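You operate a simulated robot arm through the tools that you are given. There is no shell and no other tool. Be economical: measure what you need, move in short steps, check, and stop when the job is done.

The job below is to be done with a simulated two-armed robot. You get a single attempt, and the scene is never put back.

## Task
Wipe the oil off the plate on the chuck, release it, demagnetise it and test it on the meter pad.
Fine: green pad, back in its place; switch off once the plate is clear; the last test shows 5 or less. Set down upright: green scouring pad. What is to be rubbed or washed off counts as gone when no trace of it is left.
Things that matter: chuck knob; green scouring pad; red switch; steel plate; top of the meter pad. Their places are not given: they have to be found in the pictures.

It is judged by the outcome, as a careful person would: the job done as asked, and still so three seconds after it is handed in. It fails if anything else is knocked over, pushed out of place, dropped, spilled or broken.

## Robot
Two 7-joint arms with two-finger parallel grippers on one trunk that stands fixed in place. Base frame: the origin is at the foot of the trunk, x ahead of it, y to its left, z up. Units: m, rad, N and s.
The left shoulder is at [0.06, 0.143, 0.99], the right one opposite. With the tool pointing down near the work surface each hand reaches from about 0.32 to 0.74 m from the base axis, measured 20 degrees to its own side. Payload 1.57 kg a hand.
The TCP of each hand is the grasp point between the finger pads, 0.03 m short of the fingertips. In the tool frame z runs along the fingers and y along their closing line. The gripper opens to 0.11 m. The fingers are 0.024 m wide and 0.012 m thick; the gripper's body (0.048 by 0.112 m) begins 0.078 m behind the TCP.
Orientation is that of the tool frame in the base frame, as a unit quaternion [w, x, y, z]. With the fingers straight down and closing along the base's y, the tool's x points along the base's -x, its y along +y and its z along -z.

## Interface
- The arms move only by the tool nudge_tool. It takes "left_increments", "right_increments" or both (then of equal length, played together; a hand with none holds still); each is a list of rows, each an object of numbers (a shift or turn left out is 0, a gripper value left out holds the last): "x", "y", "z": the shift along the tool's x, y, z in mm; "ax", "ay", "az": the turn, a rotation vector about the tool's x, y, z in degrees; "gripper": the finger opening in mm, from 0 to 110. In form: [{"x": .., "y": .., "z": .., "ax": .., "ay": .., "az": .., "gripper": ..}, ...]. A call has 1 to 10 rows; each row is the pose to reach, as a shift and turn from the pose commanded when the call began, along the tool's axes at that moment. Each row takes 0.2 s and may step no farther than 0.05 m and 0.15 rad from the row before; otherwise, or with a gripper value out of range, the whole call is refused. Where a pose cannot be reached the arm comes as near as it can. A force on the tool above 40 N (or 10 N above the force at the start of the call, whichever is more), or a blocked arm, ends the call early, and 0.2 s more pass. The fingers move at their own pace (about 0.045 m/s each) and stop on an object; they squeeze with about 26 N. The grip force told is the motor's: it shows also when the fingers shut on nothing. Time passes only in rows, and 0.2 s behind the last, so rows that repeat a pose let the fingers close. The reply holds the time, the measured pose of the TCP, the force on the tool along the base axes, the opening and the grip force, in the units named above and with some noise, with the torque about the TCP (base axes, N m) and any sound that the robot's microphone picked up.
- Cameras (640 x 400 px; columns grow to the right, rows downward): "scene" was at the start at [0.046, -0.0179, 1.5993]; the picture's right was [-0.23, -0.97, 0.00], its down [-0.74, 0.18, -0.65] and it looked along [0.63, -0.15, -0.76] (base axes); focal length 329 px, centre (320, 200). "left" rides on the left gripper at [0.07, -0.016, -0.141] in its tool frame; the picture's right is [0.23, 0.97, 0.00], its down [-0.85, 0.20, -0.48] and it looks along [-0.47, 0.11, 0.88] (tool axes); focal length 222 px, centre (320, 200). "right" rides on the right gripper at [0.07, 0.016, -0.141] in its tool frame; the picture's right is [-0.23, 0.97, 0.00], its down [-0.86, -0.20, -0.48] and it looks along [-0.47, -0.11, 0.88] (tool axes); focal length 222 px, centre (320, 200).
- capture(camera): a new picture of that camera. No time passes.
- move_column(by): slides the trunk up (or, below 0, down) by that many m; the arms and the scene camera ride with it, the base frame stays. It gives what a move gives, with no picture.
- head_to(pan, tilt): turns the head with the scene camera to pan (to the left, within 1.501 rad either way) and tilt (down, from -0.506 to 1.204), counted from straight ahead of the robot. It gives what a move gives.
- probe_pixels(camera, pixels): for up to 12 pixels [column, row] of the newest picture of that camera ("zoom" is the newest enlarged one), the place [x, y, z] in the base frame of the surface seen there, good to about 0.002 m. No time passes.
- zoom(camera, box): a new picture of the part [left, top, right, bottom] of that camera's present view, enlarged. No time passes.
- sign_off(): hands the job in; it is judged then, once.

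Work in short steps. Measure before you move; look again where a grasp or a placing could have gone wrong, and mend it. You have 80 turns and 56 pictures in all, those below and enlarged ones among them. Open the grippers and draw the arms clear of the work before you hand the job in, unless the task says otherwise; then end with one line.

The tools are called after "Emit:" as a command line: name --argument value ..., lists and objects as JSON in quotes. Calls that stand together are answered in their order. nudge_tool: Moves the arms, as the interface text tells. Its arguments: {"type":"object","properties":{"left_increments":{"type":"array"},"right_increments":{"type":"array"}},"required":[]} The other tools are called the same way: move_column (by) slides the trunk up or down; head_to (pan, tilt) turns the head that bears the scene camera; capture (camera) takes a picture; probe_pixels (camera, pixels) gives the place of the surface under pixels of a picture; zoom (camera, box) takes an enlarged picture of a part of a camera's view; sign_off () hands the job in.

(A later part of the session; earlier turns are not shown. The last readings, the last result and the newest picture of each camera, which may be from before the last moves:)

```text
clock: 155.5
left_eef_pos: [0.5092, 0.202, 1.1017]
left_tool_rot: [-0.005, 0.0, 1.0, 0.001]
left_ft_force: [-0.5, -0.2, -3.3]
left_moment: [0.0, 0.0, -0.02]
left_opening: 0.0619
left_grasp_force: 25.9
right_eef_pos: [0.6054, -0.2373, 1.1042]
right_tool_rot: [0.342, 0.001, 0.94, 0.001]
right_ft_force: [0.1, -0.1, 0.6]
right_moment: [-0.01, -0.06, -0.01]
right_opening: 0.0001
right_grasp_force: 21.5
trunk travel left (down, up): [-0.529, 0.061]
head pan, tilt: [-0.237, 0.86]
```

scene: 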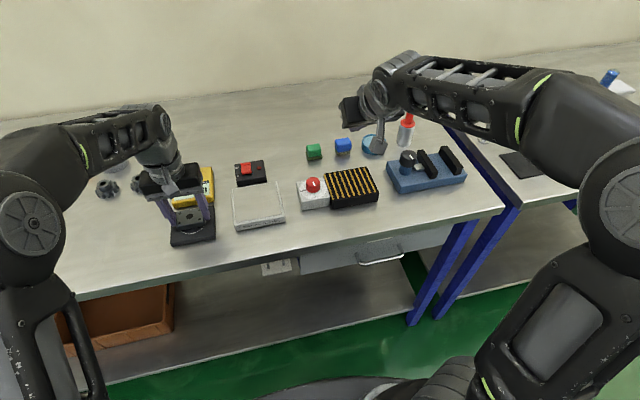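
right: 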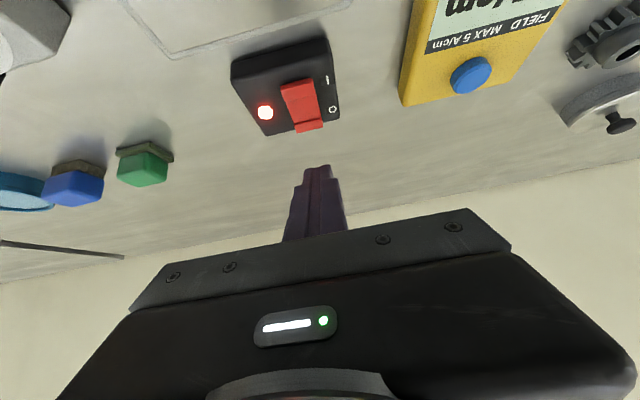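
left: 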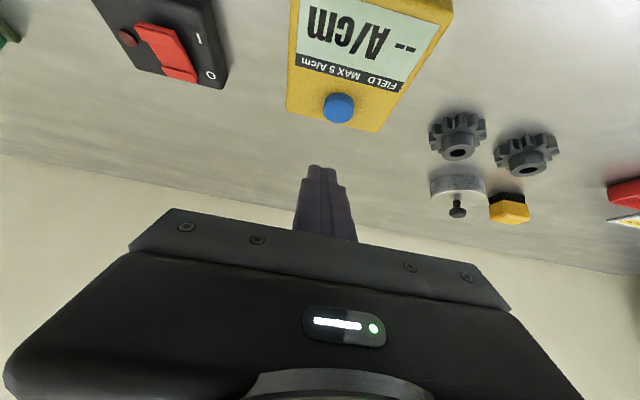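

ON again. Now contact at the demagnetiser centre, slow 10 mm/s lift, slow lateral withdrawal to ~0.5 m, and only then OFF with the right hand.

Emit:
nudge_tool --left_increments '[{"x": -12, "y": -35, "z": 10}, {"x": -27, "y": -75, "z": 22}, {"x": -42, "y": -115, "z": 42}, {"x": -57, "y": -155, "z": 62}, {"x": -70, "y": -185, "z": 80}, {"x": -77, "y": -194, "z": 105}, {"x": -77, "y": -194, "z": 128}, {"x": -77, "y": -194, "z": 136}, {"x": -77, "y": -194, "z": 138.5}, {"x": -77, "y": -194, "z": 138.5}]'

Emit:
nudge_tool --left_increments '[{"z": -2}, {"z": -4}, {"z": -6}, {"z": -8}, {"z": -10}, {"z": -12}, {"z": -14}, {"z": -16}, {"z": -18}, {"z": -20}]'

Emit:
nudge_tool --left_increments '[{"z": -2, "x": 0.4}, {"z": -4, "x": 0.8}, {"z": -6, "x": 1.2}, {"z": -8, "x": 1.6}, {"z": -10, "x": 2}, {"z": -12, "x": 2.4}, {"z": -14, "x": 2.8}, {"z": -16, "x": 3.2}, {"z": -18, "x": 3.6}, {"z": -20, "x": 4}]'

Emit:
nudge_tool --left_increments '[{"z": -2, "x": 0.6}, {"z": -4, "x": 1.2}, {"z": -6, "x": 1.8}, {"z": -8, "x": 2.4}, {"z": -10, "x": 3}, {"z": -12, "x": 3.6}, {"z": -14, "x": 4.2}, {"z": -16, "x": 4.8}, {"z": -18, "x": 5.4}, {"z": -20, "x": 6}]'

Emit:
nudge_tool --left_increments '[{"x": 1.2, "y": 3.3, "z": -1.3}, {"x": 2.4, "y": 6.6, "z": -2.6}, {"x": 3.6, "y": 9.9, "z": -3.9}, {"x": 4.8, "y": 13.2, "z": -5.2}, {"x": 6, "y": 16.5, "z": -6.5}, {"x": 7.2, "y": 19.8, "z": -7.8}, {"x": 8.4, "y": 23.1, "z": -9.1}, {"x": 9.6, "y": 26.4, "z": -10.4}, {"x": 10.8, "y": 29.7, "z": -11.7}, {"x": 12, "y": 33, "z": -13}]'

Emit:
nudge_tool --left_increments '[{"x": 1.2, "y": 3.3, "z": -1.3}, {"x": 2.4, "y": 6.6, "z": -2.6}, {"x": 3.6, "y": 9.9, "z": -3.9}, {"x": 4.8, "y": 13.2, "z": -5.2}, {"x": 6, "y": 16.5, "z": -6.5}, {"x": 7.2, "y": 19.8, "z": -7.8}, {"x": 8.4, "y": 23.1, "z": -9.1}, {"x": 9.6, "y": 26.4, "z": -10.4}, {"x": 10.8, "y": 29.7, "z": -11.7}, {"x": 12, "y": 33, "z": -13}]'

Emit:
nudge_tool --left_increments '[{"x": 1.2, "y": 3.3, "z": -1.3}, {"x": 2.4, "y": 6.6, "z": -2.6}, {"x": 3.6, "y": 9.9, "z": -3.9}, {"x": 4.8, "y": 13.2, "z": -5.2}, {"x": 6, "y": 16.5, "z": -6.5}, {"x": 7.2, "y": 19.8, "z": -7.8}, {"x": 8.4, "y": 23.1, "z": -9.1}, {"x": 9.6, "y": 26.4, "z": -10.4}, {"x": 10.8, "y": 29.7, "z": -11.7}, {"x": 12, "y": 33, "z": -13}]'

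Emit:
nudge_tool --left_increments '[{"x": 1.2, "y": 3.3, "z": -1.3}, {"x": 2.4, "y": 6.6, "z": -2.6}, {"x": 3.6, "y": 9.9, "z": -3.9}, {"x": 4.8, "y": 13.2, "z": -5.2}, {"x": 6, "y": 16.5, "z": -6.5}, {"x": 7.2, "y": 19.8, "z": -7.8}, {"x": 8.4, "y": 23.1, "z": -9.1}, {"x": 9.6, "y": 26.4, "z": -10.4}, {"x": 10.8, "y": 29.7, "z": -11.7}, {"x": 12, "y": 33, "z": -13}]'

Emit:
nudge_tool --left_increments '[{"x": 1.5, "y": 4, "z": 0}, {"x": 3, "y": 8, "z": 0}, {"x": 4.5, "y": 12, "z": 0}, {"x": 6, "y": 16, "z": 0}, {"x": 7.5, "y": 20, "z": 0}, {"x": 9, "y": 24, "z": 0}, {"x": 10.5, "y": 28, "z": 0}, {"x": 12, "y": 32, "z": 0}, {"x": 13.5, "y": 36, "z": 0}, {"x": 15, "y": 40, "z": 0}]'

Emit:
nudge_tool --left_increments '[{"x": 1.5, "y": 5}, {"x": 3, "y": 10}, {"x": 4.5, "y": 15}, {"x": 6, "y": 20}, {"x": 7.5, "y": 25}, {"x": 9, "y": 30}, {"x": 10.5, "y": 35}, {"x": 12, "y": 40}, {"x": 13.5, "y": 45}, {"x": 15, "y": 50}]'

Emit:
nudge_tool --left_increments '[{"x": 1.5, "y": 5}, {"x": 3, "y": 10}, {"x": 4.5, "y": 15}, {"x": 6, "y": 20}, {"x": 7.5, "y": 25}, {"x": 9, "y": 30}, {"x": 10.5, "y": 35}, {"x": 12, "y": 40}, {"x": 13.5, "y": 45}, {"x": 15, "y": 50}]'

Emit:
nudge_tool --left_increments '[{"x": 1.5, "y": 5.5}, {"x": 3, "y": 11}, {"x": 4.5, "y": 16.5}, {"x": 6, "y": 22}, {"x": 7.5, "y": 27.5}, {"x": 9, "y": 33}, {"x": 10.5, "y": 38.5}, {"x": 12, "y": 44}, {"x": 13.5, "y": 49.5}, {"x": 15, "y": 55}]'

Emit:
nudge_tool --left_increments '[{"x": 2, "y": 6.5}, {"x": 4, "y": 13}, {"x": 6, "y": 19.5}, {"x": 8, "y": 26}, {"x": 10, "y": 32.5}, {"x": 12, "y": 39}, {"x": 14, "y": 45.5}, {"x": 16, "y": 52}, {"x": 18, "y": 58.5}, {"x": 20, "y": 65}]'

Emit:
nudge_tool --right_increments '[{"y": 45}, {"y": 90}, {"y": 135}, {"y": 180}, {"y": 225}, {"x": -4, "z": 30, "y": 261}, {"x": -12, "z": 70, "y": 261}, {"x": -18, "z": 110, "y": 261}, {"x": -23, "z": 139.5, "y": 261}, {"x": -23, "z": 139.5, "y": 261}]'

Emit:
nudge_tool --right_increments '[{"x": 10, "y": 0, "z": 16}, {"x": 22, "y": 0, "z": 31}, {"x": 29, "y": 0, "z": 38.5}, {"x": 33, "y": 0, "z": 42.5}, {"x": 35.2, "y": 0, "z": 44.9}, {"x": 17, "y": 0, "z": 25}, {"x": -2, "y": 0, "z": 2}]'

Emit:
nudge_tool --right_increments '[{"z": -45}, {"x": 8, "z": -90}, {"x": 16, "z": -130}, {"x": 24, "z": -140, "y": -40}, {"x": 24, "z": -140, "y": -85}, {"x": 24, "z": -140, "y": -130}, {"x": 24, "z": -140, "y": -175}, {"x": 24, "z": -140, "y": -220}, {"x": 24, "z": -140, "y": -260}]'

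```text
clock: 157.7
left_eef_pos: [0.5846, 0.01, 0.9714]
left_tool_rot: [-0.001, 0.001, 1.0, 0.0]
left_ft_force: [0.5, -0.8, -3.3]
left_moment: [0.0, 0.0, 0.01]
left_opening: 0.0616
left_grasp_force: 25.9
right_eef_pos: [0.605, -0.2373, 1.1036]
right_tool_rot: [0.341, 0.001, 0.94, 0.001]
right_ft_force: [0.5, 0.5, -0.1]
right_moment: [-0.01, 0.0, 0.02]
right_opening: 0.0003
right_grasp_force: 21.3
trunk travel left (down, up): [-0.529, 0.061]
head pan, tilt: [-0.237, 0.86]
```

```text
clock: 159.9
left_eef_pos: [0.585, 0.0108, 0.9911]
left_tool_rot: [-0.001, -0.001, 1.0, 0.0]
left_ft_force: [-0.3, 0.0, -2.2]
left_moment: [-0.02, 0.02, 0.01]
left_opening: 0.0615
left_grasp_force: 25.7
right_eef_pos: [0.6052, -0.2374, 1.1034]
right_tool_rot: [0.342, 0.001, 0.94, 0.0]
right_ft_force: [-0.5, 0.1, 0.5]
right_moment: [-0.04, -0.01, 0.04]
right_opening: 0.0
right_grasp_force: 21.3
trunk travel left (down, up): [-0.529, 0.061]
head pan, tilt: [-0.237, 0.86]
```

```text
clock: 162.1
left_eef_pos: [0.5808, 0.0107, 1.0108]
left_tool_rot: [-0.001, -0.001, 1.0, 0.0]
left_ft_force: [-0.2, -0.3, -3.1]
left_moment: [-0.01, 0.03, 0.02]
left_opening: 0.0619
left_grasp_force: 26.5
right_eef_pos: [0.6054, -0.2366, 1.1036]
right_tool_rot: [0.342, 0.001, 0.94, 0.0]
right_ft_force: [-1.0, -1.2, -0.4]
right_moment: [0.03, 0.02, 0.02]
right_opening: 0.0
right_grasp_force: 21.0
trunk travel left (down, up): [-0.529, 0.061]
head pan, tilt: [-0.237, 0.86]
```

```text
clock: 164.3
left_eef_pos: [0.5739, 0.0111, 1.0317]
left_tool_rot: [-0.001, 0.0, 1.0, 0.0]
left_ft_force: [-0.3, 0.2, -3.3]
left_moment: [0.02, 0.0, 0.01]
left_opening: 0.0616
left_grasp_force: 26.3
right_eef_pos: [0.6042, -0.2376, 1.1032]
right_tool_rot: [0.342, 0.001, 0.94, 0.001]
right_ft_force: [1.3, 0.1, -0.4]
right_moment: [0.03, -0.02, -0.02]
right_opening: 0.0
right_grasp_force: 21.1
trunk travel left (down, up): [-0.529, 0.061]
head pan, tilt: [-0.237, 0.86]
```

```text
clock: 166.5
left_eef_pos: [0.5627, 0.0438, 1.0433]
left_tool_rot: [-0.001, 0.001, 1.0, 0.0]
left_ft_force: [0.5, 0.0, -3.7]
left_moment: [0.0, 0.01, 0.02]
left_opening: 0.0614
left_grasp_force: 26.2
right_eef_pos: [0.6049, -0.2368, 1.1034]
right_tool_rot: [0.343, 0.001, 0.939, 0.0]
right_ft_force: [0.0, 0.6, 0.2]
right_moment: [-0.04, -0.01, 0.01]
right_opening: 0.0003
right_grasp_force: 21.5
trunk travel left (down, up): [-0.529, 0.061]
head pan, tilt: [-0.237, 0.86]
```

```text
clock: 168.7
left_eef_pos: [0.5503, 0.0774, 1.0566]
left_tool_rot: [-0.001, 0.0, 1.0, 0.0]
left_ft_force: [0.1, 0.8, -3.5]
left_moment: [0.04, 0.02, 0.01]
left_opening: 0.0618
left_grasp_force: 26.0
right_eef_pos: [0.6062, -0.2368, 1.1027]
right_tool_rot: [0.341, 0.001, 0.94, 0.0]
right_ft_force: [0.5, 0.3, -0.5]
right_moment: [0.0, 0.03, -0.01]
right_opening: 0.0005
right_grasp_force: 21.3
trunk travel left (down, up): [-0.529, 0.061]
head pan, tilt: [-0.237, 0.86]
```

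```text
clock: 170.9
left_eef_pos: [0.5379, 0.1095, 1.0699]
left_tool_rot: [-0.001, -0.001, 1.0, 0.0]
left_ft_force: [-0.7, -0.2, -3.6]
left_moment: [-0.02, 0.02, -0.03]
left_opening: 0.0618
left_grasp_force: 25.9
right_eef_pos: [0.6047, -0.2363, 1.1043]
right_tool_rot: [0.343, 0.002, 0.939, 0.001]
right_ft_force: [-0.4, 0.2, 0.5]
right_moment: [0.01, 0.02, 0.0]
right_opening: 0.0
right_grasp_force: 21.5
trunk travel left (down, up): [-0.529, 0.061]
head pan, tilt: [-0.237, 0.86]
```

```text
clock: 173.1
left_eef_pos: [0.5259, 0.1428, 1.0824]
left_tool_rot: [-0.001, 0.0, 1.0, 0.0]
left_ft_force: [-0.4, -0.3, -4.3]
left_moment: [-0.03, -0.01, 0.0]
left_opening: 0.0616
left_grasp_force: 25.7
right_eef_pos: [0.6054, -0.2367, 1.1044]
right_tool_rot: [0.342, 0.002, 0.94, -0.001]
right_ft_force: [0.0, 0.1, 0.2]
right_moment: [0.01, -0.01, -0.01]
right_opening: 0.0
right_grasp_force: 21.6
trunk travel left (down, up): [-0.529, 0.061]
head pan, tilt: [-0.237, 0.86]
```

```text
clock: 175.3
left_eef_pos: [0.5119, 0.1835, 1.0822]
left_tool_rot: [-0.002, -0.001, 1.0, 0.0]
left_ft_force: [-0.3, 0.2, -3.6]
left_moment: [0.0, 0.03, 0.04]
left_opening: 0.0616
left_grasp_force: 25.7
right_eef_pos: [0.6049, -0.2378, 1.104]
right_tool_rot: [0.341, 0.001, 0.94, 0.001]
right_ft_force: [-0.1, -0.1, -0.5]
right_moment: [0.0, 0.0, 0.01]
right_opening: 0.0001
right_grasp_force: 21.5
trunk travel left (down, up): [-0.529, 0.061]
head pan, tilt: [-0.237, 0.86]
```

```text
clock: 177.5
left_eef_pos: [0.4974, 0.2338, 1.082]
left_tool_rot: [-0.001, 0.0, 1.0, 0.0]
left_ft_force: [0.9, 0.3, -3.4]
left_moment: [0.02, -0.03, -0.01]
left_opening: 0.0616
left_grasp_force: 25.9
right_eef_pos: [0.6058, -0.2363, 1.1035]
right_tool_rot: [0.342, 0.001, 0.94, 0.0]
right_ft_force: [0.4, -1.1, -0.6]
right_moment: [0.0, 0.01, -0.03]
right_opening: 0.0
right_grasp_force: 21.4
trunk travel left (down, up): [-0.529, 0.061]
head pan, tilt: [-0.237, 0.86]
```

```text
clock: 179.7
left_eef_pos: [0.4815, 0.2827, 1.0821]
left_tool_rot: [0.0, -0.002, 1.0, 0.0]
left_ft_force: [-0.5, -0.3, -3.4]
left_moment: [0.01, 0.05, 0.01]
left_opening: 0.0618
left_grasp_force: 25.5
right_eef_pos: [0.6038, -0.2368, 1.1047]
right_tool_rot: [0.342, 0.001, 0.94, 0.001]
right_ft_force: [-0.6, 0.0, 0.7]
right_moment: [-0.04, -0.03, 0.02]
right_opening: 0.0
right_grasp_force: 21.5
trunk travel left (down, up): [-0.529, 0.061]
head pan, tilt: [-0.237, 0.86]
```

```text
clock: 181.9
left_eef_pos: [0.4651, 0.3382, 1.0815]
left_tool_rot: [-0.001, 0.0, 1.0, 0.0]
left_ft_force: [0.3, 0.5, -3.8]
left_moment: [-0.02, 0.03, -0.01]
left_opening: 0.0618
left_grasp_force: 25.9
right_eef_pos: [0.6059, -0.2374, 1.1039]
right_tool_rot: [0.342, 0.001, 0.94, 0.001]
right_ft_force: [0.6, 1.0, 0.2]
right_moment: [0.02, 0.02, -0.02]
right_opening: 0.0
right_grasp_force: 21.7
trunk travel left (down, up): [-0.529, 0.061]
head pan, tilt: [-0.237, 0.86]
```

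```text
clock: 184.1
left_eef_pos: [0.4476, 0.4011, 1.0819]
left_tool_rot: [-0.001, 0.0, 1.0, 0.0]
left_ft_force: [-1.0, 0.2, -3.9]
left_moment: [0.04, 0.0, 0.01]
left_opening: 0.0615
left_grasp_force: 26.2
right_eef_pos: [0.6049, -0.2373, 1.1037]
right_tool_rot: [0.342, 0.001, 0.94, 0.0]
right_ft_force: [-0.6, -0.9, 0.2]
right_moment: [0.01, -0.02, 0.01]
right_opening: 0.0003
right_grasp_force: 21.2
trunk travel left (down, up): [-0.529, 0.061]
head pan, tilt: [-0.237, 0.86]
```

```text
clock: 186.3
left_eef_pos: [0.4466, 0.4013, 1.0835]
left_tool_rot: [-0.001, 0.0, 1.0, -0.001]
left_ft_force: [0.6, -0.5, -2.2]
left_moment: [-0.03, 0.01, -0.01]
left_opening: 0.0616
left_grasp_force: 25.2
right_eef_pos: [0.7098, 0.0242, 1.0094]
right_tool_rot: [0.342, 0.002, 0.94, 0.0]
right_ft_force: [0.8, 0.3, 0.1]
right_moment: [-0.01, 0.01, 0.01]
right_opening: 0.0
right_grasp_force: 21.2
trunk travel left (down, up): [-0.529, 0.061]
head pan, tilt: [-0.237, 0.86]
```

```text
clock: 187.9
left_eef_pos: [0.4459, 0.4022, 1.0813]
left_tool_rot: [-0.001, 0.0, 1.0, -0.001]
left_ft_force: [-0.2, 0.8, -3.9]
left_moment: [-0.03, 0.01, -0.01]
left_opening: 0.0618
left_grasp_force: 26.0
right_eef_pos: [0.7126, 0.0217, 1.0091]
right_tool_rot: [0.341, 0.001, 0.94, -0.001]
right_ft_force: [0.5, 0.1, -0.4]
right_moment: [0.0, 0.01, -0.03]
right_opening: 0.0001
right_grasp_force: 21.0
trunk travel left (down, up): [-0.529, 0.061]
head pan, tilt: [-0.237, 0.86]
heard: click
```

```text
clock: 189.9
left_eef_pos: [0.4462, 0.4008, 1.0823]
left_tool_rot: [0.0, 0.0, 1.0, 0.0]
left_ft_force: [-0.1, 1.2, -4.0]
left_moment: [0.0, 0.02, -0.03]
left_opening: 0.0618
left_grasp_force: 26.2
right_eef_pos: [0.6051, -0.2388, 1.1035]
right_tool_rot: [0.342, 0.0, 0.94, 0.001]
right_ft_force: [0.0, 0.1, -0.5]
right_moment: [-0.01, 0.04, -0.01]
right_opening: 0.0002
right_grasp_force: 21.1
trunk travel left (down, up): [-0.529, 0.061]
head pan, tilt: [-0.237, 0.86]
5 turns are left
```

Slow withdrawal to 0.45 m, then click off — all as planned. Now the left sets the plate on the meter pad, releases, and presses the test button.

Emit:
nudge_tool --left_increments '[{"x": -20.6, "y": -39.4, "z": 8}, {"x": -41.2, "y": -78.8, "z": 16}, {"x": -61.8, "y": -118, "z": 24}, {"x": -82.4, "y": -157.5, "z": 32}, {"x": -103, "y": -197, "z": 40}, {"x": -123.5, "y": -236.2, "z": 50}, {"x": -123.5, "y": -236.2, "z": 85}, {"x": -123.5, "y": -236.2, "z": 110}, {"x": -123.5, "y": -236.2, "z": 124}, {"x": -123.5, "y": -236.2, "z": 127}]'

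Emit:
nudge_tool --left_increments '[{"z": 1}, {"z": 2}, {"z": 3}, {"z": 4}, {"z": 4}]'

Emit:
nudge_tool --left_increments '[{"gripper": 85}, {"gripper": 85}, {"gripper": 85}, {"z": -35}, {"z": -75}, {"z": -104}, {"z": -104}]'

Emit:
nudge_tool --left_increments '[{"x": -10, "ay": -7, "gripper": 0}, {"x": -30, "ay": -14}, {"x": -50, "ay": -21}, {"x": -75, "ay": -28}, {"x": -100, "ay": -35}, {"x": -125, "ay": -40, "y": -1}, {"x": -139, "z": 15, "ay": -40, "y": -1}, {"x": -139, "z": 36, "ay": -40, "y": -1}, {"x": -139, "z": 36, "ay": -40, "y": -1}]'

Emit:
nudge_tool --left_increments '[{"x": 14, "y": -0.5, "z": 15}, {"x": 27, "y": -0.5, "z": 29.5}, {"x": 33.6, "y": -0.5, "z": 37}, {"x": 36.8, "y": -0.5, "z": 41}, {"x": 39.4, "y": -0.5, "z": 44}, {"x": 39.4, "y": -0.5, "z": 44}, {"x": 20, "z": 20}, {"x": 2, "z": -10}]'

Emit:
zoom --camera "left" --box '[240, 0, 480, 150]'

```text
clock: 192.1
left_eef_pos: [0.5694, 0.1648, 0.956]
left_tool_rot: [-0.001, -0.001, 1.0, 0.0]
left_ft_force: [-0.7, 0.1, -4.3]
left_moment: [-0.01, 0.01, 0.0]
left_opening: 0.0619
left_grasp_force: 26.0
right_eef_pos: [0.6053, -0.2377, 1.1032]
right_tool_rot: [0.342, 0.002, 0.94, 0.001]
right_ft_force: [0.1, -0.5, 0.2]
right_moment: [0.03, -0.04, 0.0]
right_opening: 0.0001
right_grasp_force: 20.9
trunk travel left (down, up): [-0.529, 0.061]
head pan, tilt: [-0.237, 0.86]
```

```text
clock: 193.3
left_eef_pos: [0.569, 0.1672, 0.953]
left_tool_rot: [0.001, 0.0, 1.0, 0.001]
left_ft_force: [-1.4, 2.3, 10.7]
left_moment: [-0.01, 0.37, -0.01]
left_opening: 0.0617
left_grasp_force: 26.0
right_eef_pos: [0.605, -0.2384, 1.1027]
right_tool_rot: [0.342, 0.001, 0.94, 0.001]
right_ft_force: [-0.2, -0.1, 1.4]
right_moment: [-0.05, 0.0, -0.02]
right_opening: 0.0
right_grasp_force: 21.2
trunk travel left (down, up): [-0.529, 0.061]
head pan, tilt: [-0.237, 0.86]
```

```text
clock: 194.9
left_eef_pos: [0.5681, 0.1664, 1.0544]
left_tool_rot: [-0.001, 0.0, 1.0, -0.001]
left_ft_force: [0.6, 0.5, 0.8]
left_moment: [0.01, -0.03, 0.0]
left_opening: 0.0849
left_grasp_force: 0.1
right_eef_pos: [0.6062, -0.2382, 1.1032]
right_tool_rot: [0.342, 0.001, 0.94, 0.001]
right_ft_force: [-0.6, -0.5, 0.1]
right_moment: [0.0, -0.02, 0.01]
right_opening: 0.0002
right_grasp_force: 20.9
trunk travel left (down, up): [-0.529, 0.061]
head pan, tilt: [-0.237, 0.86]
```

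```text
clock: 196.9
left_eef_pos: [0.708, 0.1656, 1.0189]
left_tool_rot: [0.341, 0.0, 0.94, 0.0]
left_ft_force: [-0.2, 0.6, -0.9]
left_moment: [0.0, -0.01, -0.02]
left_opening: 0.0
left_grasp_force: 21.3
right_eef_pos: [0.6062, -0.2384, 1.1023]
right_tool_rot: [0.343, 0.001, 0.939, 0.001]
right_ft_force: [-0.2, 1.6, 0.4]
right_moment: [0.04, 0.02, -0.02]
right_opening: 0.0
right_grasp_force: 21.5
trunk travel left (down, up): [-0.529, 0.061]
head pan, tilt: [-0.237, 0.86]
```

```text
clock: 198.7
left_eef_pos: [0.7021, 0.1653, 1.0265]
left_tool_rot: [0.341, 0.0, 0.94, 0.0]
left_ft_force: [0.2, 0.1, 0.1]
left_moment: [-0.01, -0.04, 0.06]
left_opening: 0.0
left_grasp_force: 21.7
right_eef_pos: [0.6056, -0.2377, 1.1024]
right_tool_rot: [0.343, 0.001, 0.94, 0.001]
right_ft_force: [0.2, -0.5, -0.1]
right_moment: [0.0, 0.01, -0.05]
right_opening: 0.0
right_grasp_force: 21.4
trunk travel left (down, up): [-0.529, 0.061]
head pan, tilt: [-0.237, 0.86]
heard: click
```

```text
2.67 times, centred on (360, 75) of left
4 turns are left
```

zoom: 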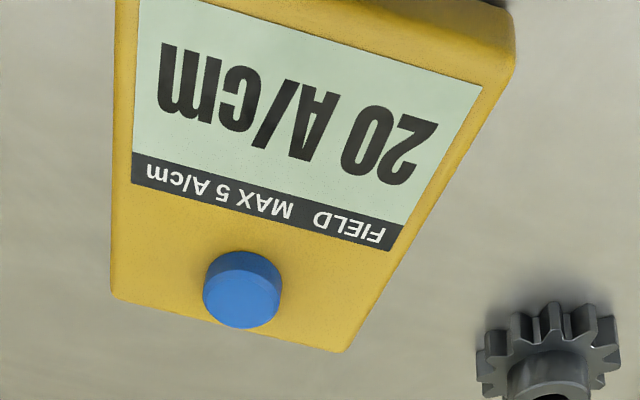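

20 now: each full on–insert–withdraw–off cycle takes about 5 off (30→25→20). I therefore run three more full cycles with closed-loop relative moves, then set the plate down and test again.

Emit:
nudge_tool --left_increments '[{"x": 13, "z": -18, "ay": 6.7, "gripper": 85}, {"x": 26, "z": -37, "ay": 13.4}, {"x": 40, "z": -55, "ay": 20}, {"x": 53, "y": 1, "z": -73, "ay": 26.7}, {"x": 66, "y": 1, "z": -92, "ay": 33.4}, {"x": 80, "y": 1, "z": -110, "ay": 40}, {"x": 80, "y": 1, "z": -110, "ay": 40}]'

Emit:
nudge_tool --left_increments '[{"z": 40}, {"z": 80}, {"z": 102}, {"z": 107}, {"z": 107, "gripper": 45}, {"z": 107}, {"z": 107}, {"z": 107}]'

Emit:
nudge_tool --left_increments '[{"z": -40}, {"z": -80}, {"x": 20, "y": 12, "z": -105}, {"x": 40, "y": 26, "z": -125}, {"x": 53.5, "y": 38.5, "z": -134}, {"x": 53.5, "y": 38.5, "z": -134}]'

Emit:
nudge_tool --right_increments '[{"y": 45}, {"y": 90}, {"y": 135}, {"y": 180}, {"y": 225}, {"y": 263, "z": 30}, {"y": 263, "z": 75}, {"y": 263, "z": 118}, {"y": 263, "z": 118}]'

Emit:
nudge_tool --right_increments '[{"x": 17, "z": 20}, {"x": 28, "z": 33}, {"x": 32, "z": 38}, {"x": 35, "z": 41.5}, {"x": 17, "z": 20}, {"x": 0, "z": 0}]'

Emit:
nudge_tool --right_increments '[{"z": -45}, {"z": -90}, {"z": -118, "y": -20}, {"z": -118, "y": -65}, {"z": -118, "y": -110}, {"z": -118, "y": -155}, {"z": -118, "y": -200}, {"z": -118, "y": -240}, {"z": -118, "y": -263}]'

Emit:
nudge_tool --left_increments '[{"x": -12, "y": -38, "z": 5}, {"x": -26, "y": -78, "z": 12}, {"x": -42, "y": -120, "z": 25}, {"x": -56, "y": -160, "z": 40}, {"x": -68, "y": -190, "z": 60}, {"x": -71, "y": -196, "z": 90}, {"x": -71, "y": -196, "z": 110}, {"x": -71, "y": -196, "z": 120}, {"x": -71, "y": -196, "z": 123.5}, {"x": -71, "y": -196, "z": 123.5}]'

Emit:
nudge_tool --left_increments '[{"z": -3}, {"z": -6}, {"z": -9}, {"z": -12}, {"z": -15}, {"z": -18}, {"z": -21}, {"z": -24}, {"z": -27}, {"z": -30}]'

Emit:
nudge_tool --left_increments '[{"z": -3}, {"z": -6}, {"z": -9}, {"z": -12}, {"z": -15}, {"z": -18, "x": 1}, {"z": -21, "x": 2}, {"z": -24, "x": 3}, {"z": -27, "x": 4}, {"z": -30, "x": 5}]'

Emit:
nudge_tool --left_increments '[{"x": 1.3, "y": 3.9, "z": -1.3}, {"x": 2.6, "y": 7.8, "z": -2.5}, {"x": 4, "y": 11.8, "z": -3.8}, {"x": 5.3, "y": 15.7, "z": -5.1}, {"x": 6.6, "y": 19.6, "z": -6.3}, {"x": 7.9, "y": 23.5, "z": -7.6}, {"x": 9.2, "y": 27.4, "z": -8.9}, {"x": 10.6, "y": 31.4, "z": -10.2}, {"x": 11.9, "y": 35.3, "z": -11.4}, {"x": 13.2, "y": 39.2, "z": -12.7}]'

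Emit:
nudge_tool --left_increments '[{"x": 1.3, "y": 3.9, "z": -1.3}, {"x": 2.6, "y": 7.8, "z": -2.5}, {"x": 4, "y": 11.8, "z": -3.8}, {"x": 5.3, "y": 15.7, "z": -5.1}, {"x": 6.6, "y": 19.6, "z": -6.3}, {"x": 7.9, "y": 23.5, "z": -7.6}, {"x": 9.2, "y": 27.4, "z": -8.9}, {"x": 10.6, "y": 31.4, "z": -10.2}, {"x": 11.9, "y": 35.3, "z": -11.4}, {"x": 13.2, "y": 39.2, "z": -12.7}]'

Emit:
nudge_tool --left_increments '[{"x": 1.3, "y": 3.9, "z": -1.3}, {"x": 2.6, "y": 7.8, "z": -2.5}, {"x": 4, "y": 11.8, "z": -3.8}, {"x": 5.3, "y": 15.7, "z": -5.1}, {"x": 6.6, "y": 19.6, "z": -6.3}, {"x": 7.9, "y": 23.5, "z": -7.6}, {"x": 9.2, "y": 27.4, "z": -8.9}, {"x": 10.6, "y": 31.4, "z": -10.2}, {"x": 11.9, "y": 35.3, "z": -11.4}, {"x": 13.2, "y": 39.2, "z": -12.7}]'

Emit:
nudge_tool --left_increments '[{"x": 1.3, "y": 3.9, "z": -1.3}, {"x": 2.6, "y": 7.8, "z": -2.5}, {"x": 4, "y": 11.8, "z": -3.8}, {"x": 5.3, "y": 15.7, "z": -5.1}, {"x": 6.6, "y": 19.6, "z": -6.3}, {"x": 7.9, "y": 23.5, "z": -7.6}, {"x": 9.2, "y": 27.4, "z": -8.9}, {"x": 10.6, "y": 31.4, "z": -10.2}, {"x": 11.9, "y": 35.3, "z": -11.4}, {"x": 13.2, "y": 39.2, "z": -12.7}]'

Emit:
nudge_tool --left_increments '[{"x": 1.3, "y": 3.9, "z": -1.3}, {"x": 2.6, "y": 7.8, "z": -2.5}, {"x": 4, "y": 11.8, "z": -3.8}, {"x": 5.3, "y": 15.7, "z": -5.1}, {"x": 6.6, "y": 19.6, "z": -6.3}, {"x": 7.9, "y": 23.5, "z": -7.6}, {"x": 9.2, "y": 27.4, "z": -8.9}, {"x": 10.6, "y": 31.4, "z": -10.2}, {"x": 11.9, "y": 35.3, "z": -11.4}, {"x": 13.2, "y": 39.2, "z": -12.7}]'

Emit:
nudge_tool --right_increments '[{"y": 45}, {"y": 90}, {"y": 135}, {"y": 180}, {"y": 225}, {"x": -4, "z": 30, "y": 263}, {"x": -12, "z": 70, "y": 263}, {"x": -18, "z": 110, "y": 263}, {"x": -23, "z": 139, "y": 263}, {"x": -23, "z": 139, "y": 263}]'

Emit:
nudge_tool --right_increments '[{"x": 10, "z": 16}, {"x": 22, "z": 31}, {"x": 29, "z": 38.5}, {"x": 33, "z": 42.5}, {"x": 35.2, "z": 44.9}, {"x": 17, "z": 25}, {"x": 0, "z": 0}]'

```text
clock: 200.3
left_eef_pos: [0.5678, 0.1671, 1.0588]
left_tool_rot: [-0.001, 0.001, 1.0, 0.0]
left_ft_force: [0.0, 0.6, -0.1]
left_moment: [0.0, -0.02, 0.0]
left_opening: 0.085
left_grasp_force: 0.0
right_eef_pos: [0.6066, -0.2377, 1.1021]
right_tool_rot: [0.342, 0.001, 0.94, 0.001]
right_ft_force: [0.8, -0.2, 0.0]
right_moment: [0.01, 0.03, 0.01]
right_opening: 0.0
right_grasp_force: 21.2
trunk travel left (down, up): [-0.529, 0.061]
head pan, tilt: [-0.237, 0.86]
```

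```text
clock: 202.1
left_eef_pos: [0.5681, 0.1663, 0.952]
left_tool_rot: [-0.001, 0.0, 1.0, 0.0]
left_ft_force: [0.4, 0.8, -0.9]
left_moment: [0.07, -0.07, 0.02]
left_opening: 0.0618
left_grasp_force: 26.2
right_eef_pos: [0.6068, -0.2379, 1.102]
right_tool_rot: [0.342, 0.001, 0.94, 0.001]
right_ft_force: [0.0, 0.4, 0.3]
right_moment: [-0.01, 0.01, 0.02]
right_opening: 0.0
right_grasp_force: 20.8
trunk travel left (down, up): [-0.529, 0.061]
head pan, tilt: [-0.237, 0.86]
```

```text
clock: 203.5
left_eef_pos: [0.5142, 0.2031, 1.0857]
left_tool_rot: [-0.001, 0.0, 1.0, 0.0]
left_ft_force: [0.4, 0.2, -4.3]
left_moment: [0.01, 0.03, 0.0]
left_opening: 0.0617
left_grasp_force: 26.1
right_eef_pos: [0.6056, -0.2377, 1.1034]
right_tool_rot: [0.342, 0.001, 0.94, 0.001]
right_ft_force: [0.1, -0.3, -0.2]
right_moment: [0.0, 0.02, 0.0]
right_opening: 0.0
right_grasp_force: 21.5
trunk travel left (down, up): [-0.529, 0.061]
head pan, tilt: [-0.237, 0.86]
```

```text
clock: 205.5
left_eef_pos: [0.5131, 0.2035, 1.0867]
left_tool_rot: [0.0, 0.0, 1.0, 0.001]
left_ft_force: [-0.1, 0.0, -3.5]
left_moment: [-0.02, -0.03, -0.02]
left_opening: 0.0617
left_grasp_force: 26.4
right_eef_pos: [0.6839, 0.0279, 1.012]
right_tool_rot: [0.342, 0.001, 0.94, 0.0]
right_ft_force: [-0.2, 0.4, 0.2]
right_moment: [-0.01, 0.01, -0.01]
right_opening: 0.0
right_grasp_force: 22.0
trunk travel left (down, up): [-0.529, 0.061]
head pan, tilt: [-0.237, 0.86]
```

```text
clock: 206.9
left_eef_pos: [0.5135, 0.2056, 1.0855]
left_tool_rot: [-0.001, 0.0, 1.0, 0.0]
left_ft_force: [0.4, 0.2, -4.2]
left_moment: [0.0, 0.04, -0.01]
left_opening: 0.0615
left_grasp_force: 25.7
right_eef_pos: [0.6809, 0.0289, 1.0114]
right_tool_rot: [0.341, 0.001, 0.94, 0.0]
right_ft_force: [-1.0, 0.8, 0.7]
right_moment: [0.01, 0.06, -0.01]
right_opening: 0.0
right_grasp_force: 21.1
trunk travel left (down, up): [-0.529, 0.061]
head pan, tilt: [-0.237, 0.86]
heard: click
```

```text
clock: 208.9
left_eef_pos: [0.5135, 0.2042, 1.0864]
left_tool_rot: [-0.001, 0.001, 1.0, 0.001]
left_ft_force: [0.8, 0.0, -3.5]
left_moment: [0.03, -0.01, -0.01]
left_opening: 0.0618
left_grasp_force: 25.7
right_eef_pos: [0.6064, -0.2378, 1.1021]
right_tool_rot: [0.342, 0.002, 0.94, 0.0]
right_ft_force: [0.7, -0.5, 0.1]
right_moment: [0.01, -0.02, 0.0]
right_opening: 0.0
right_grasp_force: 21.9
trunk travel left (down, up): [-0.529, 0.061]
head pan, tilt: [-0.237, 0.86]
```

```text
clock: 211.1
left_eef_pos: [0.5874, 0.0075, 0.9643]
left_tool_rot: [0.001, 0.0, 1.0, -0.001]
left_ft_force: [2.0, 0.8, 6.4]
left_moment: [0.23, 0.12, -0.03]
left_opening: 0.0618
left_grasp_force: 26.2
right_eef_pos: [0.6065, -0.2371, 1.104]
right_tool_rot: [0.342, 0.002, 0.94, 0.001]
right_ft_force: [0.3, -0.3, -0.5]
right_moment: [0.0, 0.0, -0.02]
right_opening: 0.0001
right_grasp_force: 21.3
trunk travel left (down, up): [-0.529, 0.061]
head pan, tilt: [-0.237, 0.86]
```

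```text
clock: 213.3
left_eef_pos: [0.5871, 0.0087, 0.9925]
left_tool_rot: [0.0, 0.0, 1.0, 0.0]
left_ft_force: [-0.5, -0.1, -4.0]
left_moment: [0.01, 0.0, -0.01]
left_opening: 0.0617
left_grasp_force: 25.8
right_eef_pos: [0.6076, -0.2369, 1.1034]
right_tool_rot: [0.342, 0.001, 0.94, 0.001]
right_ft_force: [1.6, 1.2, -0.5]
right_moment: [0.01, 0.0, 0.02]
right_opening: 0.0
right_grasp_force: 20.8
trunk travel left (down, up): [-0.529, 0.061]
head pan, tilt: [-0.237, 0.86]
```

```text
clock: 215.5
left_eef_pos: [0.5822, 0.0082, 1.0233]
left_tool_rot: [0.001, 0.0, 1.0, 0.0]
left_ft_force: [-0.6, 0.2, -3.0]
left_moment: [0.02, -0.03, 0.02]
left_opening: 0.0617
left_grasp_force: 25.9
right_eef_pos: [0.6077, -0.237, 1.1027]
right_tool_rot: [0.343, 0.001, 0.939, 0.001]
right_ft_force: [-0.3, 0.2, 0.8]
right_moment: [0.02, 0.01, -0.02]
right_opening: 0.0001
right_grasp_force: 20.6
trunk travel left (down, up): [-0.529, 0.061]
head pan, tilt: [-0.237, 0.86]
```

```text
clock: 217.7
left_eef_pos: [0.567, 0.0494, 1.0355]
left_tool_rot: [-0.001, 0.0, 1.0, 0.0]
left_ft_force: [0.1, 0.1, -2.9]
left_moment: [-0.02, 0.02, -0.05]
left_opening: 0.0616
left_grasp_force: 25.8
right_eef_pos: [0.6068, -0.2365, 1.1028]
right_tool_rot: [0.341, 0.002, 0.94, -0.001]
right_ft_force: [-0.2, 0.1, -0.1]
right_moment: [0.03, 0.02, 0.03]
right_opening: 0.0
right_grasp_force: 21.7
trunk travel left (down, up): [-0.529, 0.061]
head pan, tilt: [-0.237, 0.86]
```

```text
clock: 219.9
left_eef_pos: [0.5546, 0.0862, 1.047]
left_tool_rot: [-0.001, 0.0, 1.0, 0.0]
left_ft_force: [-0.4, -0.4, -3.1]
left_moment: [0.02, -0.01, 0.02]
left_opening: 0.0617
left_grasp_force: 26.2
right_eef_pos: [0.6071, -0.2369, 1.1027]
right_tool_rot: [0.342, 0.0, 0.94, 0.001]
right_ft_force: [0.4, 0.3, 1.0]
right_moment: [0.01, 0.0, -0.02]
right_opening: 0.0001
right_grasp_force: 21.4
trunk travel left (down, up): [-0.529, 0.061]
head pan, tilt: [-0.237, 0.86]
```

```text
clock: 222.1
left_eef_pos: [0.5425, 0.1265, 1.0601]
left_tool_rot: [-0.001, -0.001, 1.0, 0.0]
left_ft_force: [0.0, 0.3, -2.9]
left_moment: [0.02, 0.01, 0.0]
left_opening: 0.0619
left_grasp_force: 26.0
right_eef_pos: [0.6076, -0.2376, 1.1038]
right_tool_rot: [0.342, 0.001, 0.94, 0.0]
right_ft_force: [0.1, -0.4, 0.2]
right_moment: [0.0, 0.01, 0.0]
right_opening: 0.0
right_grasp_force: 21.5
trunk travel left (down, up): [-0.529, 0.061]
head pan, tilt: [-0.237, 0.86]
```

```text
clock: 224.3
left_eef_pos: [0.5286, 0.1643, 1.0739]
left_tool_rot: [0.0, 0.0, 1.0, 0.0]
left_ft_force: [0.1, -0.6, -3.3]
left_moment: [0.03, 0.01, -0.03]
left_opening: 0.0616
left_grasp_force: 25.9
right_eef_pos: [0.6067, -0.2379, 1.1028]
right_tool_rot: [0.342, 0.001, 0.94, 0.001]
right_ft_force: [-0.1, 0.3, 0.6]
right_moment: [-0.01, 0.01, 0.0]
right_opening: 0.0
right_grasp_force: 21.3
trunk travel left (down, up): [-0.529, 0.061]
head pan, tilt: [-0.237, 0.86]
```

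```text
clock: 226.5
left_eef_pos: [0.5145, 0.2056, 1.0861]
left_tool_rot: [-0.001, 0.0, 1.0, 0.0]
left_ft_force: [-1.0, -0.5, -3.7]
left_moment: [-0.02, 0.03, -0.04]
left_opening: 0.0617
left_grasp_force: 25.6
right_eef_pos: [0.607, -0.2375, 1.1035]
right_tool_rot: [0.342, 0.001, 0.94, 0.0]
right_ft_force: [-1.1, -0.3, 0.0]
right_moment: [-0.03, 0.0, 0.03]
right_opening: 0.0
right_grasp_force: 21.6
trunk travel left (down, up): [-0.529, 0.061]
head pan, tilt: [-0.237, 0.86]
```

```text
clock: 228.7
left_eef_pos: [0.5144, 0.2055, 1.0856]
left_tool_rot: [-0.002, 0.0, 1.0, -0.001]
left_ft_force: [-0.2, 0.9, -3.1]
left_moment: [0.02, -0.03, 0.0]
left_opening: 0.0617
left_grasp_force: 25.9
right_eef_pos: [0.7112, 0.026, 1.0101]
right_tool_rot: [0.342, 0.002, 0.94, 0.0]
right_ft_force: [0.7, -0.9, 0.4]
right_moment: [0.04, 0.03, -0.01]
right_opening: 0.0
right_grasp_force: 21.1
trunk travel left (down, up): [-0.529, 0.061]
head pan, tilt: [-0.237, 0.86]
```

```text
clock: 230.3
left_eef_pos: [0.5148, 0.2041, 1.0865]
left_tool_rot: [-0.001, 0.0, 1.0, 0.0]
left_ft_force: [-0.1, -0.7, -4.4]
left_moment: [0.0, 0.03, -0.02]
left_opening: 0.0616
left_grasp_force: 25.9
right_eef_pos: [0.7121, 0.0261, 1.0104]
right_tool_rot: [0.341, 0.0, 0.94, 0.001]
right_ft_force: [-0.5, 0.2, 0.2]
right_moment: [-0.01, 0.0, -0.04]
right_opening: 0.0001
right_grasp_force: 21.4
trunk travel left (down, up): [-0.529, 0.061]
head pan, tilt: [-0.237, 0.86]
heard: click
```

Emit:
nudge_tool --right_increments '[{"z": -45}, {"x": 8, "z": -90}, {"x": 16, "z": -130}, {"x": 23, "z": -139, "y": -40}, {"x": 23, "z": -139, "y": -85}, {"x": 23, "z": -139, "y": -130}, {"x": 23, "z": -139, "y": -175}, {"x": 23, "z": -139, "y": -220}, {"x": 23, "z": -139, "y": -263}]'

Emit:
nudge_tool --right_increments '[{"y": 45}, {"y": 90}, {"y": 135}, {"y": 180}, {"y": 225}, {"y": 263, "z": 30}, {"y": 263, "z": 75}, {"y": 263, "z": 118}, {"y": 263, "z": 118}]'

Emit:
nudge_tool --right_increments '[{"x": 17, "z": 20}, {"x": 28, "z": 33}, {"x": 32, "z": 38}, {"x": 35, "z": 41.5}, {"x": 17, "z": 20}, {"x": 0, "z": 0}]'

Emit:
nudge_tool --right_increments '[{"z": -45}, {"z": -90}, {"z": -118, "y": -20}, {"z": -118, "y": -65}, {"z": -118, "y": -110}, {"z": -118, "y": -155}, {"z": -118, "y": -200}, {"z": -118, "y": -240}, {"z": -118, "y": -263}]'

Emit:
nudge_tool --left_increments '[{"x": -12, "y": -38, "z": 5}, {"x": -26, "y": -78, "z": 12}, {"x": -42, "y": -120, "z": 25}, {"x": -56, "y": -160, "z": 40}, {"x": -68, "y": -190, "z": 60}, {"x": -71, "y": -196, "z": 90}, {"x": -71, "y": -196, "z": 110}, {"x": -71, "y": -196, "z": 120}, {"x": -71, "y": -196, "z": 123.5}, {"x": -71, "y": -196, "z": 123.5}]'

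Emit:
nudge_tool --left_increments '[{"z": -3}, {"z": -6}, {"z": -9}, {"z": -12}, {"z": -15}, {"z": -18}, {"z": -21}, {"z": -24}, {"z": -27}, {"z": -30}]'

Emit:
nudge_tool --left_increments '[{"z": -3}, {"z": -6}, {"z": -9}, {"z": -12}, {"z": -15}, {"z": -18, "x": 1}, {"z": -21, "x": 2}, {"z": -24, "x": 3}, {"z": -27, "x": 4}, {"z": -30, "x": 5}]'

Emit:
nudge_tool --left_increments '[{"x": 1.3, "y": 3.9, "z": -1.3}, {"x": 2.6, "y": 7.8, "z": -2.5}, {"x": 4, "y": 11.8, "z": -3.8}, {"x": 5.3, "y": 15.7, "z": -5.1}, {"x": 6.6, "y": 19.6, "z": -6.3}, {"x": 7.9, "y": 23.5, "z": -7.6}, {"x": 9.2, "y": 27.4, "z": -8.9}, {"x": 10.6, "y": 31.4, "z": -10.2}, {"x": 11.9, "y": 35.3, "z": -11.4}, {"x": 13.2, "y": 39.2, "z": -12.7}]'

Emit:
nudge_tool --left_increments '[{"x": 1.3, "y": 3.9, "z": -1.3}, {"x": 2.6, "y": 7.8, "z": -2.5}, {"x": 4, "y": 11.8, "z": -3.8}, {"x": 5.3, "y": 15.7, "z": -5.1}, {"x": 6.6, "y": 19.6, "z": -6.3}, {"x": 7.9, "y": 23.5, "z": -7.6}, {"x": 9.2, "y": 27.4, "z": -8.9}, {"x": 10.6, "y": 31.4, "z": -10.2}, {"x": 11.9, "y": 35.3, "z": -11.4}, {"x": 13.2, "y": 39.2, "z": -12.7}]'

Emit:
nudge_tool --left_increments '[{"x": 1.3, "y": 3.9, "z": -1.3}, {"x": 2.6, "y": 7.8, "z": -2.5}, {"x": 4, "y": 11.8, "z": -3.8}, {"x": 5.3, "y": 15.7, "z": -5.1}, {"x": 6.6, "y": 19.6, "z": -6.3}, {"x": 7.9, "y": 23.5, "z": -7.6}, {"x": 9.2, "y": 27.4, "z": -8.9}, {"x": 10.6, "y": 31.4, "z": -10.2}, {"x": 11.9, "y": 35.3, "z": -11.4}, {"x": 13.2, "y": 39.2, "z": -12.7}]'

Emit:
nudge_tool --left_increments '[{"x": 1.3, "y": 3.9, "z": -1.3}, {"x": 2.6, "y": 7.8, "z": -2.5}, {"x": 4, "y": 11.8, "z": -3.8}, {"x": 5.3, "y": 15.7, "z": -5.1}, {"x": 6.6, "y": 19.6, "z": -6.3}, {"x": 7.9, "y": 23.5, "z": -7.6}, {"x": 9.2, "y": 27.4, "z": -8.9}, {"x": 10.6, "y": 31.4, "z": -10.2}, {"x": 11.9, "y": 35.3, "z": -11.4}, {"x": 13.2, "y": 39.2, "z": -12.7}]'

Emit:
nudge_tool --left_increments '[{"x": 1.3, "y": 3.9, "z": -1.3}, {"x": 2.6, "y": 7.8, "z": -2.5}, {"x": 4, "y": 11.8, "z": -3.8}, {"x": 5.3, "y": 15.7, "z": -5.1}, {"x": 6.6, "y": 19.6, "z": -6.3}, {"x": 7.9, "y": 23.5, "z": -7.6}, {"x": 9.2, "y": 27.4, "z": -8.9}, {"x": 10.6, "y": 31.4, "z": -10.2}, {"x": 11.9, "y": 35.3, "z": -11.4}, {"x": 13.2, "y": 39.2, "z": -12.7}]'

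Emit:
nudge_tool --right_increments '[{"y": 45}, {"y": 90}, {"y": 135}, {"y": 180}, {"y": 225}, {"x": -4, "z": 30, "y": 263}, {"x": -12, "z": 70, "y": 263}, {"x": -18, "z": 110, "y": 263}, {"x": -23, "z": 139, "y": 263}, {"x": -23, "z": 139, "y": 263}]'

Emit:
nudge_tool --right_increments '[{"x": 10, "z": 16}, {"x": 22, "z": 31}, {"x": 29, "z": 38.5}, {"x": 33, "z": 42.5}, {"x": 35.2, "z": 44.9}, {"x": 17, "z": 25}, {"x": 0, "z": 0}]'

Emit:
nudge_tool --right_increments '[{"z": -45}, {"x": 8, "z": -90}, {"x": 16, "z": -130}, {"x": 23, "z": -139, "y": -40}, {"x": 23, "z": -139, "y": -85}, {"x": 23, "z": -139, "y": -130}, {"x": 23, "z": -139, "y": -175}, {"x": 23, "z": -139, "y": -220}, {"x": 23, "z": -139, "y": -263}]'

Emit:
nudge_tool --left_increments '[{"x": -20, "y": -12, "z": 20}, {"x": -40, "y": -28, "z": 45}, {"x": -53.5, "y": -38.5, "z": 75}, {"x": -53.5, "y": -38.5, "z": 105}, {"x": -53.5, "y": -38.5, "z": 125}, {"x": -53.5, "y": -38.5, "z": 131}, {"x": -53.5, "y": -38.5, "z": 132.5}, {"x": -53.5, "y": -38.5, "z": 134}, {"x": -53.5, "y": -38.5, "z": 135.5}, {"x": -53.5, "y": -38.5, "z": 135.5}]'

```text
clock: 232.3
left_eef_pos: [0.5149, 0.2035, 1.0867]
left_tool_rot: [-0.001, 0.0, 1.0, 0.0]
left_ft_force: [0.7, -0.3, -2.8]
left_moment: [0.01, -0.03, -0.01]
left_opening: 0.0616
left_grasp_force: 26.4
right_eef_pos: [0.6069, -0.238, 1.1026]
right_tool_rot: [0.342, 0.0, 0.94, 0.001]
right_ft_force: [-0.5, -0.5, 0.2]
right_moment: [-0.01, -0.01, 0.01]
right_opening: 0.0002
right_grasp_force: 20.9
trunk travel left (down, up): [-0.529, 0.061]
head pan, tilt: [-0.237, 0.86]
```

```text
clock: 234.3
left_eef_pos: [0.5153, 0.2048, 1.0862]
left_tool_rot: [0.0, 0.001, 1.0, 0.0]
left_ft_force: [0.1, 0.3, -3.5]
left_moment: [-0.01, -0.02, -0.02]
left_opening: 0.0618
left_grasp_force: 26.0
right_eef_pos: [0.6797, 0.0257, 1.0108]
right_tool_rot: [0.342, 0.002, 0.94, 0.001]
right_ft_force: [-0.3, 0.6, -0.8]
right_moment: [0.0, 0.01, 0.0]
right_opening: 0.0001
right_grasp_force: 21.6
trunk travel left (down, up): [-0.529, 0.061]
head pan, tilt: [-0.237, 0.86]
```

```text
clock: 235.7
left_eef_pos: [0.516, 0.2052, 1.0856]
left_tool_rot: [-0.001, 0.0, 1.0, 0.0]
left_ft_force: [-0.2, 0.1, -3.6]
left_moment: [0.02, 0.03, 0.0]
left_opening: 0.0618
left_grasp_force: 26.1
right_eef_pos: [0.6805, 0.0298, 1.0125]
right_tool_rot: [0.342, 0.001, 0.94, 0.001]
right_ft_force: [0.8, 0.5, 0.2]
right_moment: [-0.03, -0.01, 0.01]
right_opening: 0.0
right_grasp_force: 21.5
trunk travel left (down, up): [-0.529, 0.061]
head pan, tilt: [-0.237, 0.86]
heard: click
```

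```text
clock: 237.7
left_eef_pos: [0.5144, 0.2046, 1.0867]
left_tool_rot: [-0.001, 0.0, 1.0, 0.0]
left_ft_force: [-1.1, 0.6, -3.2]
left_moment: [0.0, 0.0, -0.04]
left_opening: 0.0616
left_grasp_force: 25.4
right_eef_pos: [0.6072, -0.2366, 1.1001]
right_tool_rot: [0.342, 0.001, 0.94, 0.001]
right_ft_force: [-0.7, -0.4, 0.2]
right_moment: [0.01, 0.02, 0.0]
right_opening: 0.0
right_grasp_force: 21.1
trunk travel left (down, up): [-0.529, 0.061]
head pan, tilt: [-0.237, 0.86]
```

```text
clock: 239.9
left_eef_pos: [0.5856, 0.0091, 0.9635]
left_tool_rot: [0.0, 0.0, 1.0, 0.0]
left_ft_force: [0.6, -1.2, 1.5]
left_moment: [0.18, -0.05, 0.02]
left_opening: 0.0618
left_grasp_force: 25.5
right_eef_pos: [0.6063, -0.2365, 1.1023]
right_tool_rot: [0.342, 0.001, 0.94, 0.0]
right_ft_force: [-1.3, -0.7, -0.4]
right_moment: [0.0, -0.02, 0.0]
right_opening: 0.0001
right_grasp_force: 21.2
trunk travel left (down, up): [-0.529, 0.061]
head pan, tilt: [-0.237, 0.86]
```

```text
clock: 242.1
left_eef_pos: [0.5866, 0.009, 0.9939]
left_tool_rot: [-0.001, 0.0, 1.0, 0.001]
left_ft_force: [0.2, -0.7, -3.7]
left_moment: [-0.01, -0.01, 0.0]
left_opening: 0.0616
left_grasp_force: 26.0
right_eef_pos: [0.6087, -0.2361, 1.1002]
right_tool_rot: [0.342, 0.001, 0.94, 0.001]
right_ft_force: [0.2, -0.7, 0.0]
right_moment: [0.01, -0.02, -0.02]
right_opening: 0.0002
right_grasp_force: 21.7
trunk travel left (down, up): [-0.529, 0.061]
head pan, tilt: [-0.237, 0.86]
```

```text
clock: 244.3
left_eef_pos: [0.5808, 0.0103, 1.0224]
left_tool_rot: [-0.001, 0.0, 1.0, 0.0]
left_ft_force: [-0.4, -1.1, -3.5]
left_moment: [0.01, 0.01, -0.02]
left_opening: 0.0616
left_grasp_force: 26.2
right_eef_pos: [0.6085, -0.2355, 1.1003]
right_tool_rot: [0.342, 0.001, 0.94, 0.001]
right_ft_force: [-0.4, 0.9, -0.3]
right_moment: [-0.04, 0.02, 0.01]
right_opening: 0.0
right_grasp_force: 21.4
trunk travel left (down, up): [-0.529, 0.061]
head pan, tilt: [-0.237, 0.86]
```

```text
clock: 246.5
left_eef_pos: [0.5677, 0.0471, 1.0343]
left_tool_rot: [-0.001, 0.0, 1.0, 0.0]
left_ft_force: [0.4, 0.2, -3.4]
left_moment: [0.03, 0.0, 0.03]
left_opening: 0.0615
left_grasp_force: 26.5
right_eef_pos: [0.6074, -0.2361, 1.1003]
right_tool_rot: [0.342, 0.001, 0.94, 0.0]
right_ft_force: [-0.1, 0.5, 0.2]
right_moment: [0.01, -0.03, -0.01]
right_opening: 0.0002
right_grasp_force: 21.3
trunk travel left (down, up): [-0.529, 0.061]
head pan, tilt: [-0.237, 0.86]
```

```text
clock: 248.7
left_eef_pos: [0.5551, 0.0863, 1.0487]
left_tool_rot: [-0.001, 0.0, 1.0, 0.0]
left_ft_force: [0.3, 0.4, -4.3]
left_moment: [0.01, 0.0, 0.02]
left_opening: 0.0617
left_grasp_force: 26.2
right_eef_pos: [0.609, -0.236, 1.1009]
right_tool_rot: [0.343, 0.001, 0.939, 0.001]
right_ft_force: [-0.2, -0.6, -0.3]
right_moment: [0.03, -0.01, -0.01]
right_opening: 0.0
right_grasp_force: 21.0
trunk travel left (down, up): [-0.529, 0.061]
head pan, tilt: [-0.237, 0.86]
```

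```text
clock: 250.9
left_eef_pos: [0.5421, 0.1269, 1.0604]
left_tool_rot: [-0.001, 0.0, 1.0, 0.0]
left_ft_force: [0.2, 0.6, -2.9]
left_moment: [0.0, -0.01, 0.0]
left_opening: 0.0616
left_grasp_force: 25.8
right_eef_pos: [0.6075, -0.2358, 1.0997]
right_tool_rot: [0.342, 0.001, 0.94, 0.001]
right_ft_force: [0.0, -0.2, -0.6]
right_moment: [-0.03, -0.01, -0.02]
right_opening: 0.0
right_grasp_force: 21.3
trunk travel left (down, up): [-0.529, 0.061]
head pan, tilt: [-0.237, 0.86]
```

```text
clock: 253.1
left_eef_pos: [0.528, 0.1654, 1.0738]
left_tool_rot: [-0.001, 0.0, 1.0, -0.001]
left_ft_force: [0.4, 0.9, -3.3]
left_moment: [-0.01, 0.02, 0.0]
left_opening: 0.0619
left_grasp_force: 26.0
right_eef_pos: [0.607, -0.2355, 1.1003]
right_tool_rot: [0.342, 0.002, 0.94, 0.0]
right_ft_force: [1.1, 0.5, -0.2]
right_moment: [0.0, 0.03, -0.03]
right_opening: 0.0
right_grasp_force: 21.5
trunk travel left (down, up): [-0.529, 0.061]
head pan, tilt: [-0.237, 0.86]
```

```text
clock: 255.3
left_eef_pos: [0.5152, 0.2061, 1.0867]
left_tool_rot: [-0.002, 0.0, 1.0, 0.0]
left_ft_force: [0.0, 0.7, -3.9]
left_moment: [0.01, -0.01, 0.04]
left_opening: 0.0618
left_grasp_force: 26.2
right_eef_pos: [0.6081, -0.235, 1.1]
right_tool_rot: [0.342, 0.001, 0.94, 0.001]
right_ft_force: [0.5, 0.3, 0.1]
right_moment: [0.0, 0.0, 0.04]
right_opening: 0.0
right_grasp_force: 21.6
trunk travel left (down, up): [-0.529, 0.061]
head pan, tilt: [-0.237, 0.86]
```

```text
clock: 257.5
left_eef_pos: [0.5141, 0.2052, 1.0868]
left_tool_rot: [0.0, -0.001, 1.0, 0.001]
left_ft_force: [0.1, 0.8, -3.3]
left_moment: [0.0, -0.01, 0.02]
left_opening: 0.0615
left_grasp_force: 26.4
right_eef_pos: [0.7141, 0.028, 1.0089]
right_tool_rot: [0.341, 0.002, 0.94, 0.001]
right_ft_force: [0.2, -0.4, -0.2]
right_moment: [0.02, -0.01, 0.0]
right_opening: 0.0001
right_grasp_force: 21.3
trunk travel left (down, up): [-0.529, 0.061]
head pan, tilt: [-0.237, 0.86]
```

```text
clock: 259.1
left_eef_pos: [0.5137, 0.2043, 1.0858]
left_tool_rot: [0.0, 0.001, 1.0, 0.0]
left_ft_force: [0.4, -0.2, -4.1]
left_moment: [-0.01, 0.0, 0.01]
left_opening: 0.0617
left_grasp_force: 25.8
right_eef_pos: [0.7133, 0.026, 1.0098]
right_tool_rot: [0.341, 0.0, 0.94, 0.001]
right_ft_force: [0.0, 0.0, 0.8]
right_moment: [-0.01, -0.01, 0.03]
right_opening: 0.0
right_grasp_force: 21.9
trunk travel left (down, up): [-0.529, 0.061]
head pan, tilt: [-0.237, 0.86]
heard: click
```

```text
clock: 261.1
left_eef_pos: [0.515, 0.2034, 1.0865]
left_tool_rot: [-0.001, 0.0, 1.0, 0.0]
left_ft_force: [-0.9, 0.2, -3.7]
left_moment: [0.03, 0.0, 0.02]
left_opening: 0.0618
left_grasp_force: 26.1
right_eef_pos: [0.6052, -0.2359, 1.1003]
right_tool_rot: [0.342, 0.001, 0.94, 0.0]
right_ft_force: [-0.3, 0.2, 0.1]
right_moment: [0.02, 0.02, 0.0]
right_opening: 0.0
right_grasp_force: 22.1
trunk travel left (down, up): [-0.529, 0.061]
head pan, tilt: [-0.237, 0.86]
```

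```text
clock: 263.3
left_eef_pos: [0.5682, 0.1662, 0.9523]
left_tool_rot: [0.001, 0.0, 1.0, 0.0]
left_ft_force: [0.2, 1.2, 12.2]
left_moment: [0.13, 0.31, -0.04]
left_opening: 0.0619
left_grasp_force: 25.8
right_eef_pos: [0.6027, -0.2354, 1.1014]
right_tool_rot: [0.342, 0.001, 0.94, 0.001]
right_ft_force: [0.3, -1.3, -0.4]
right_moment: [-0.01, -0.01, -0.03]
right_opening: 0.0001
right_grasp_force: 20.9
trunk travel left (down, up): [-0.529, 0.061]
head pan, tilt: [-0.237, 0.86]
```

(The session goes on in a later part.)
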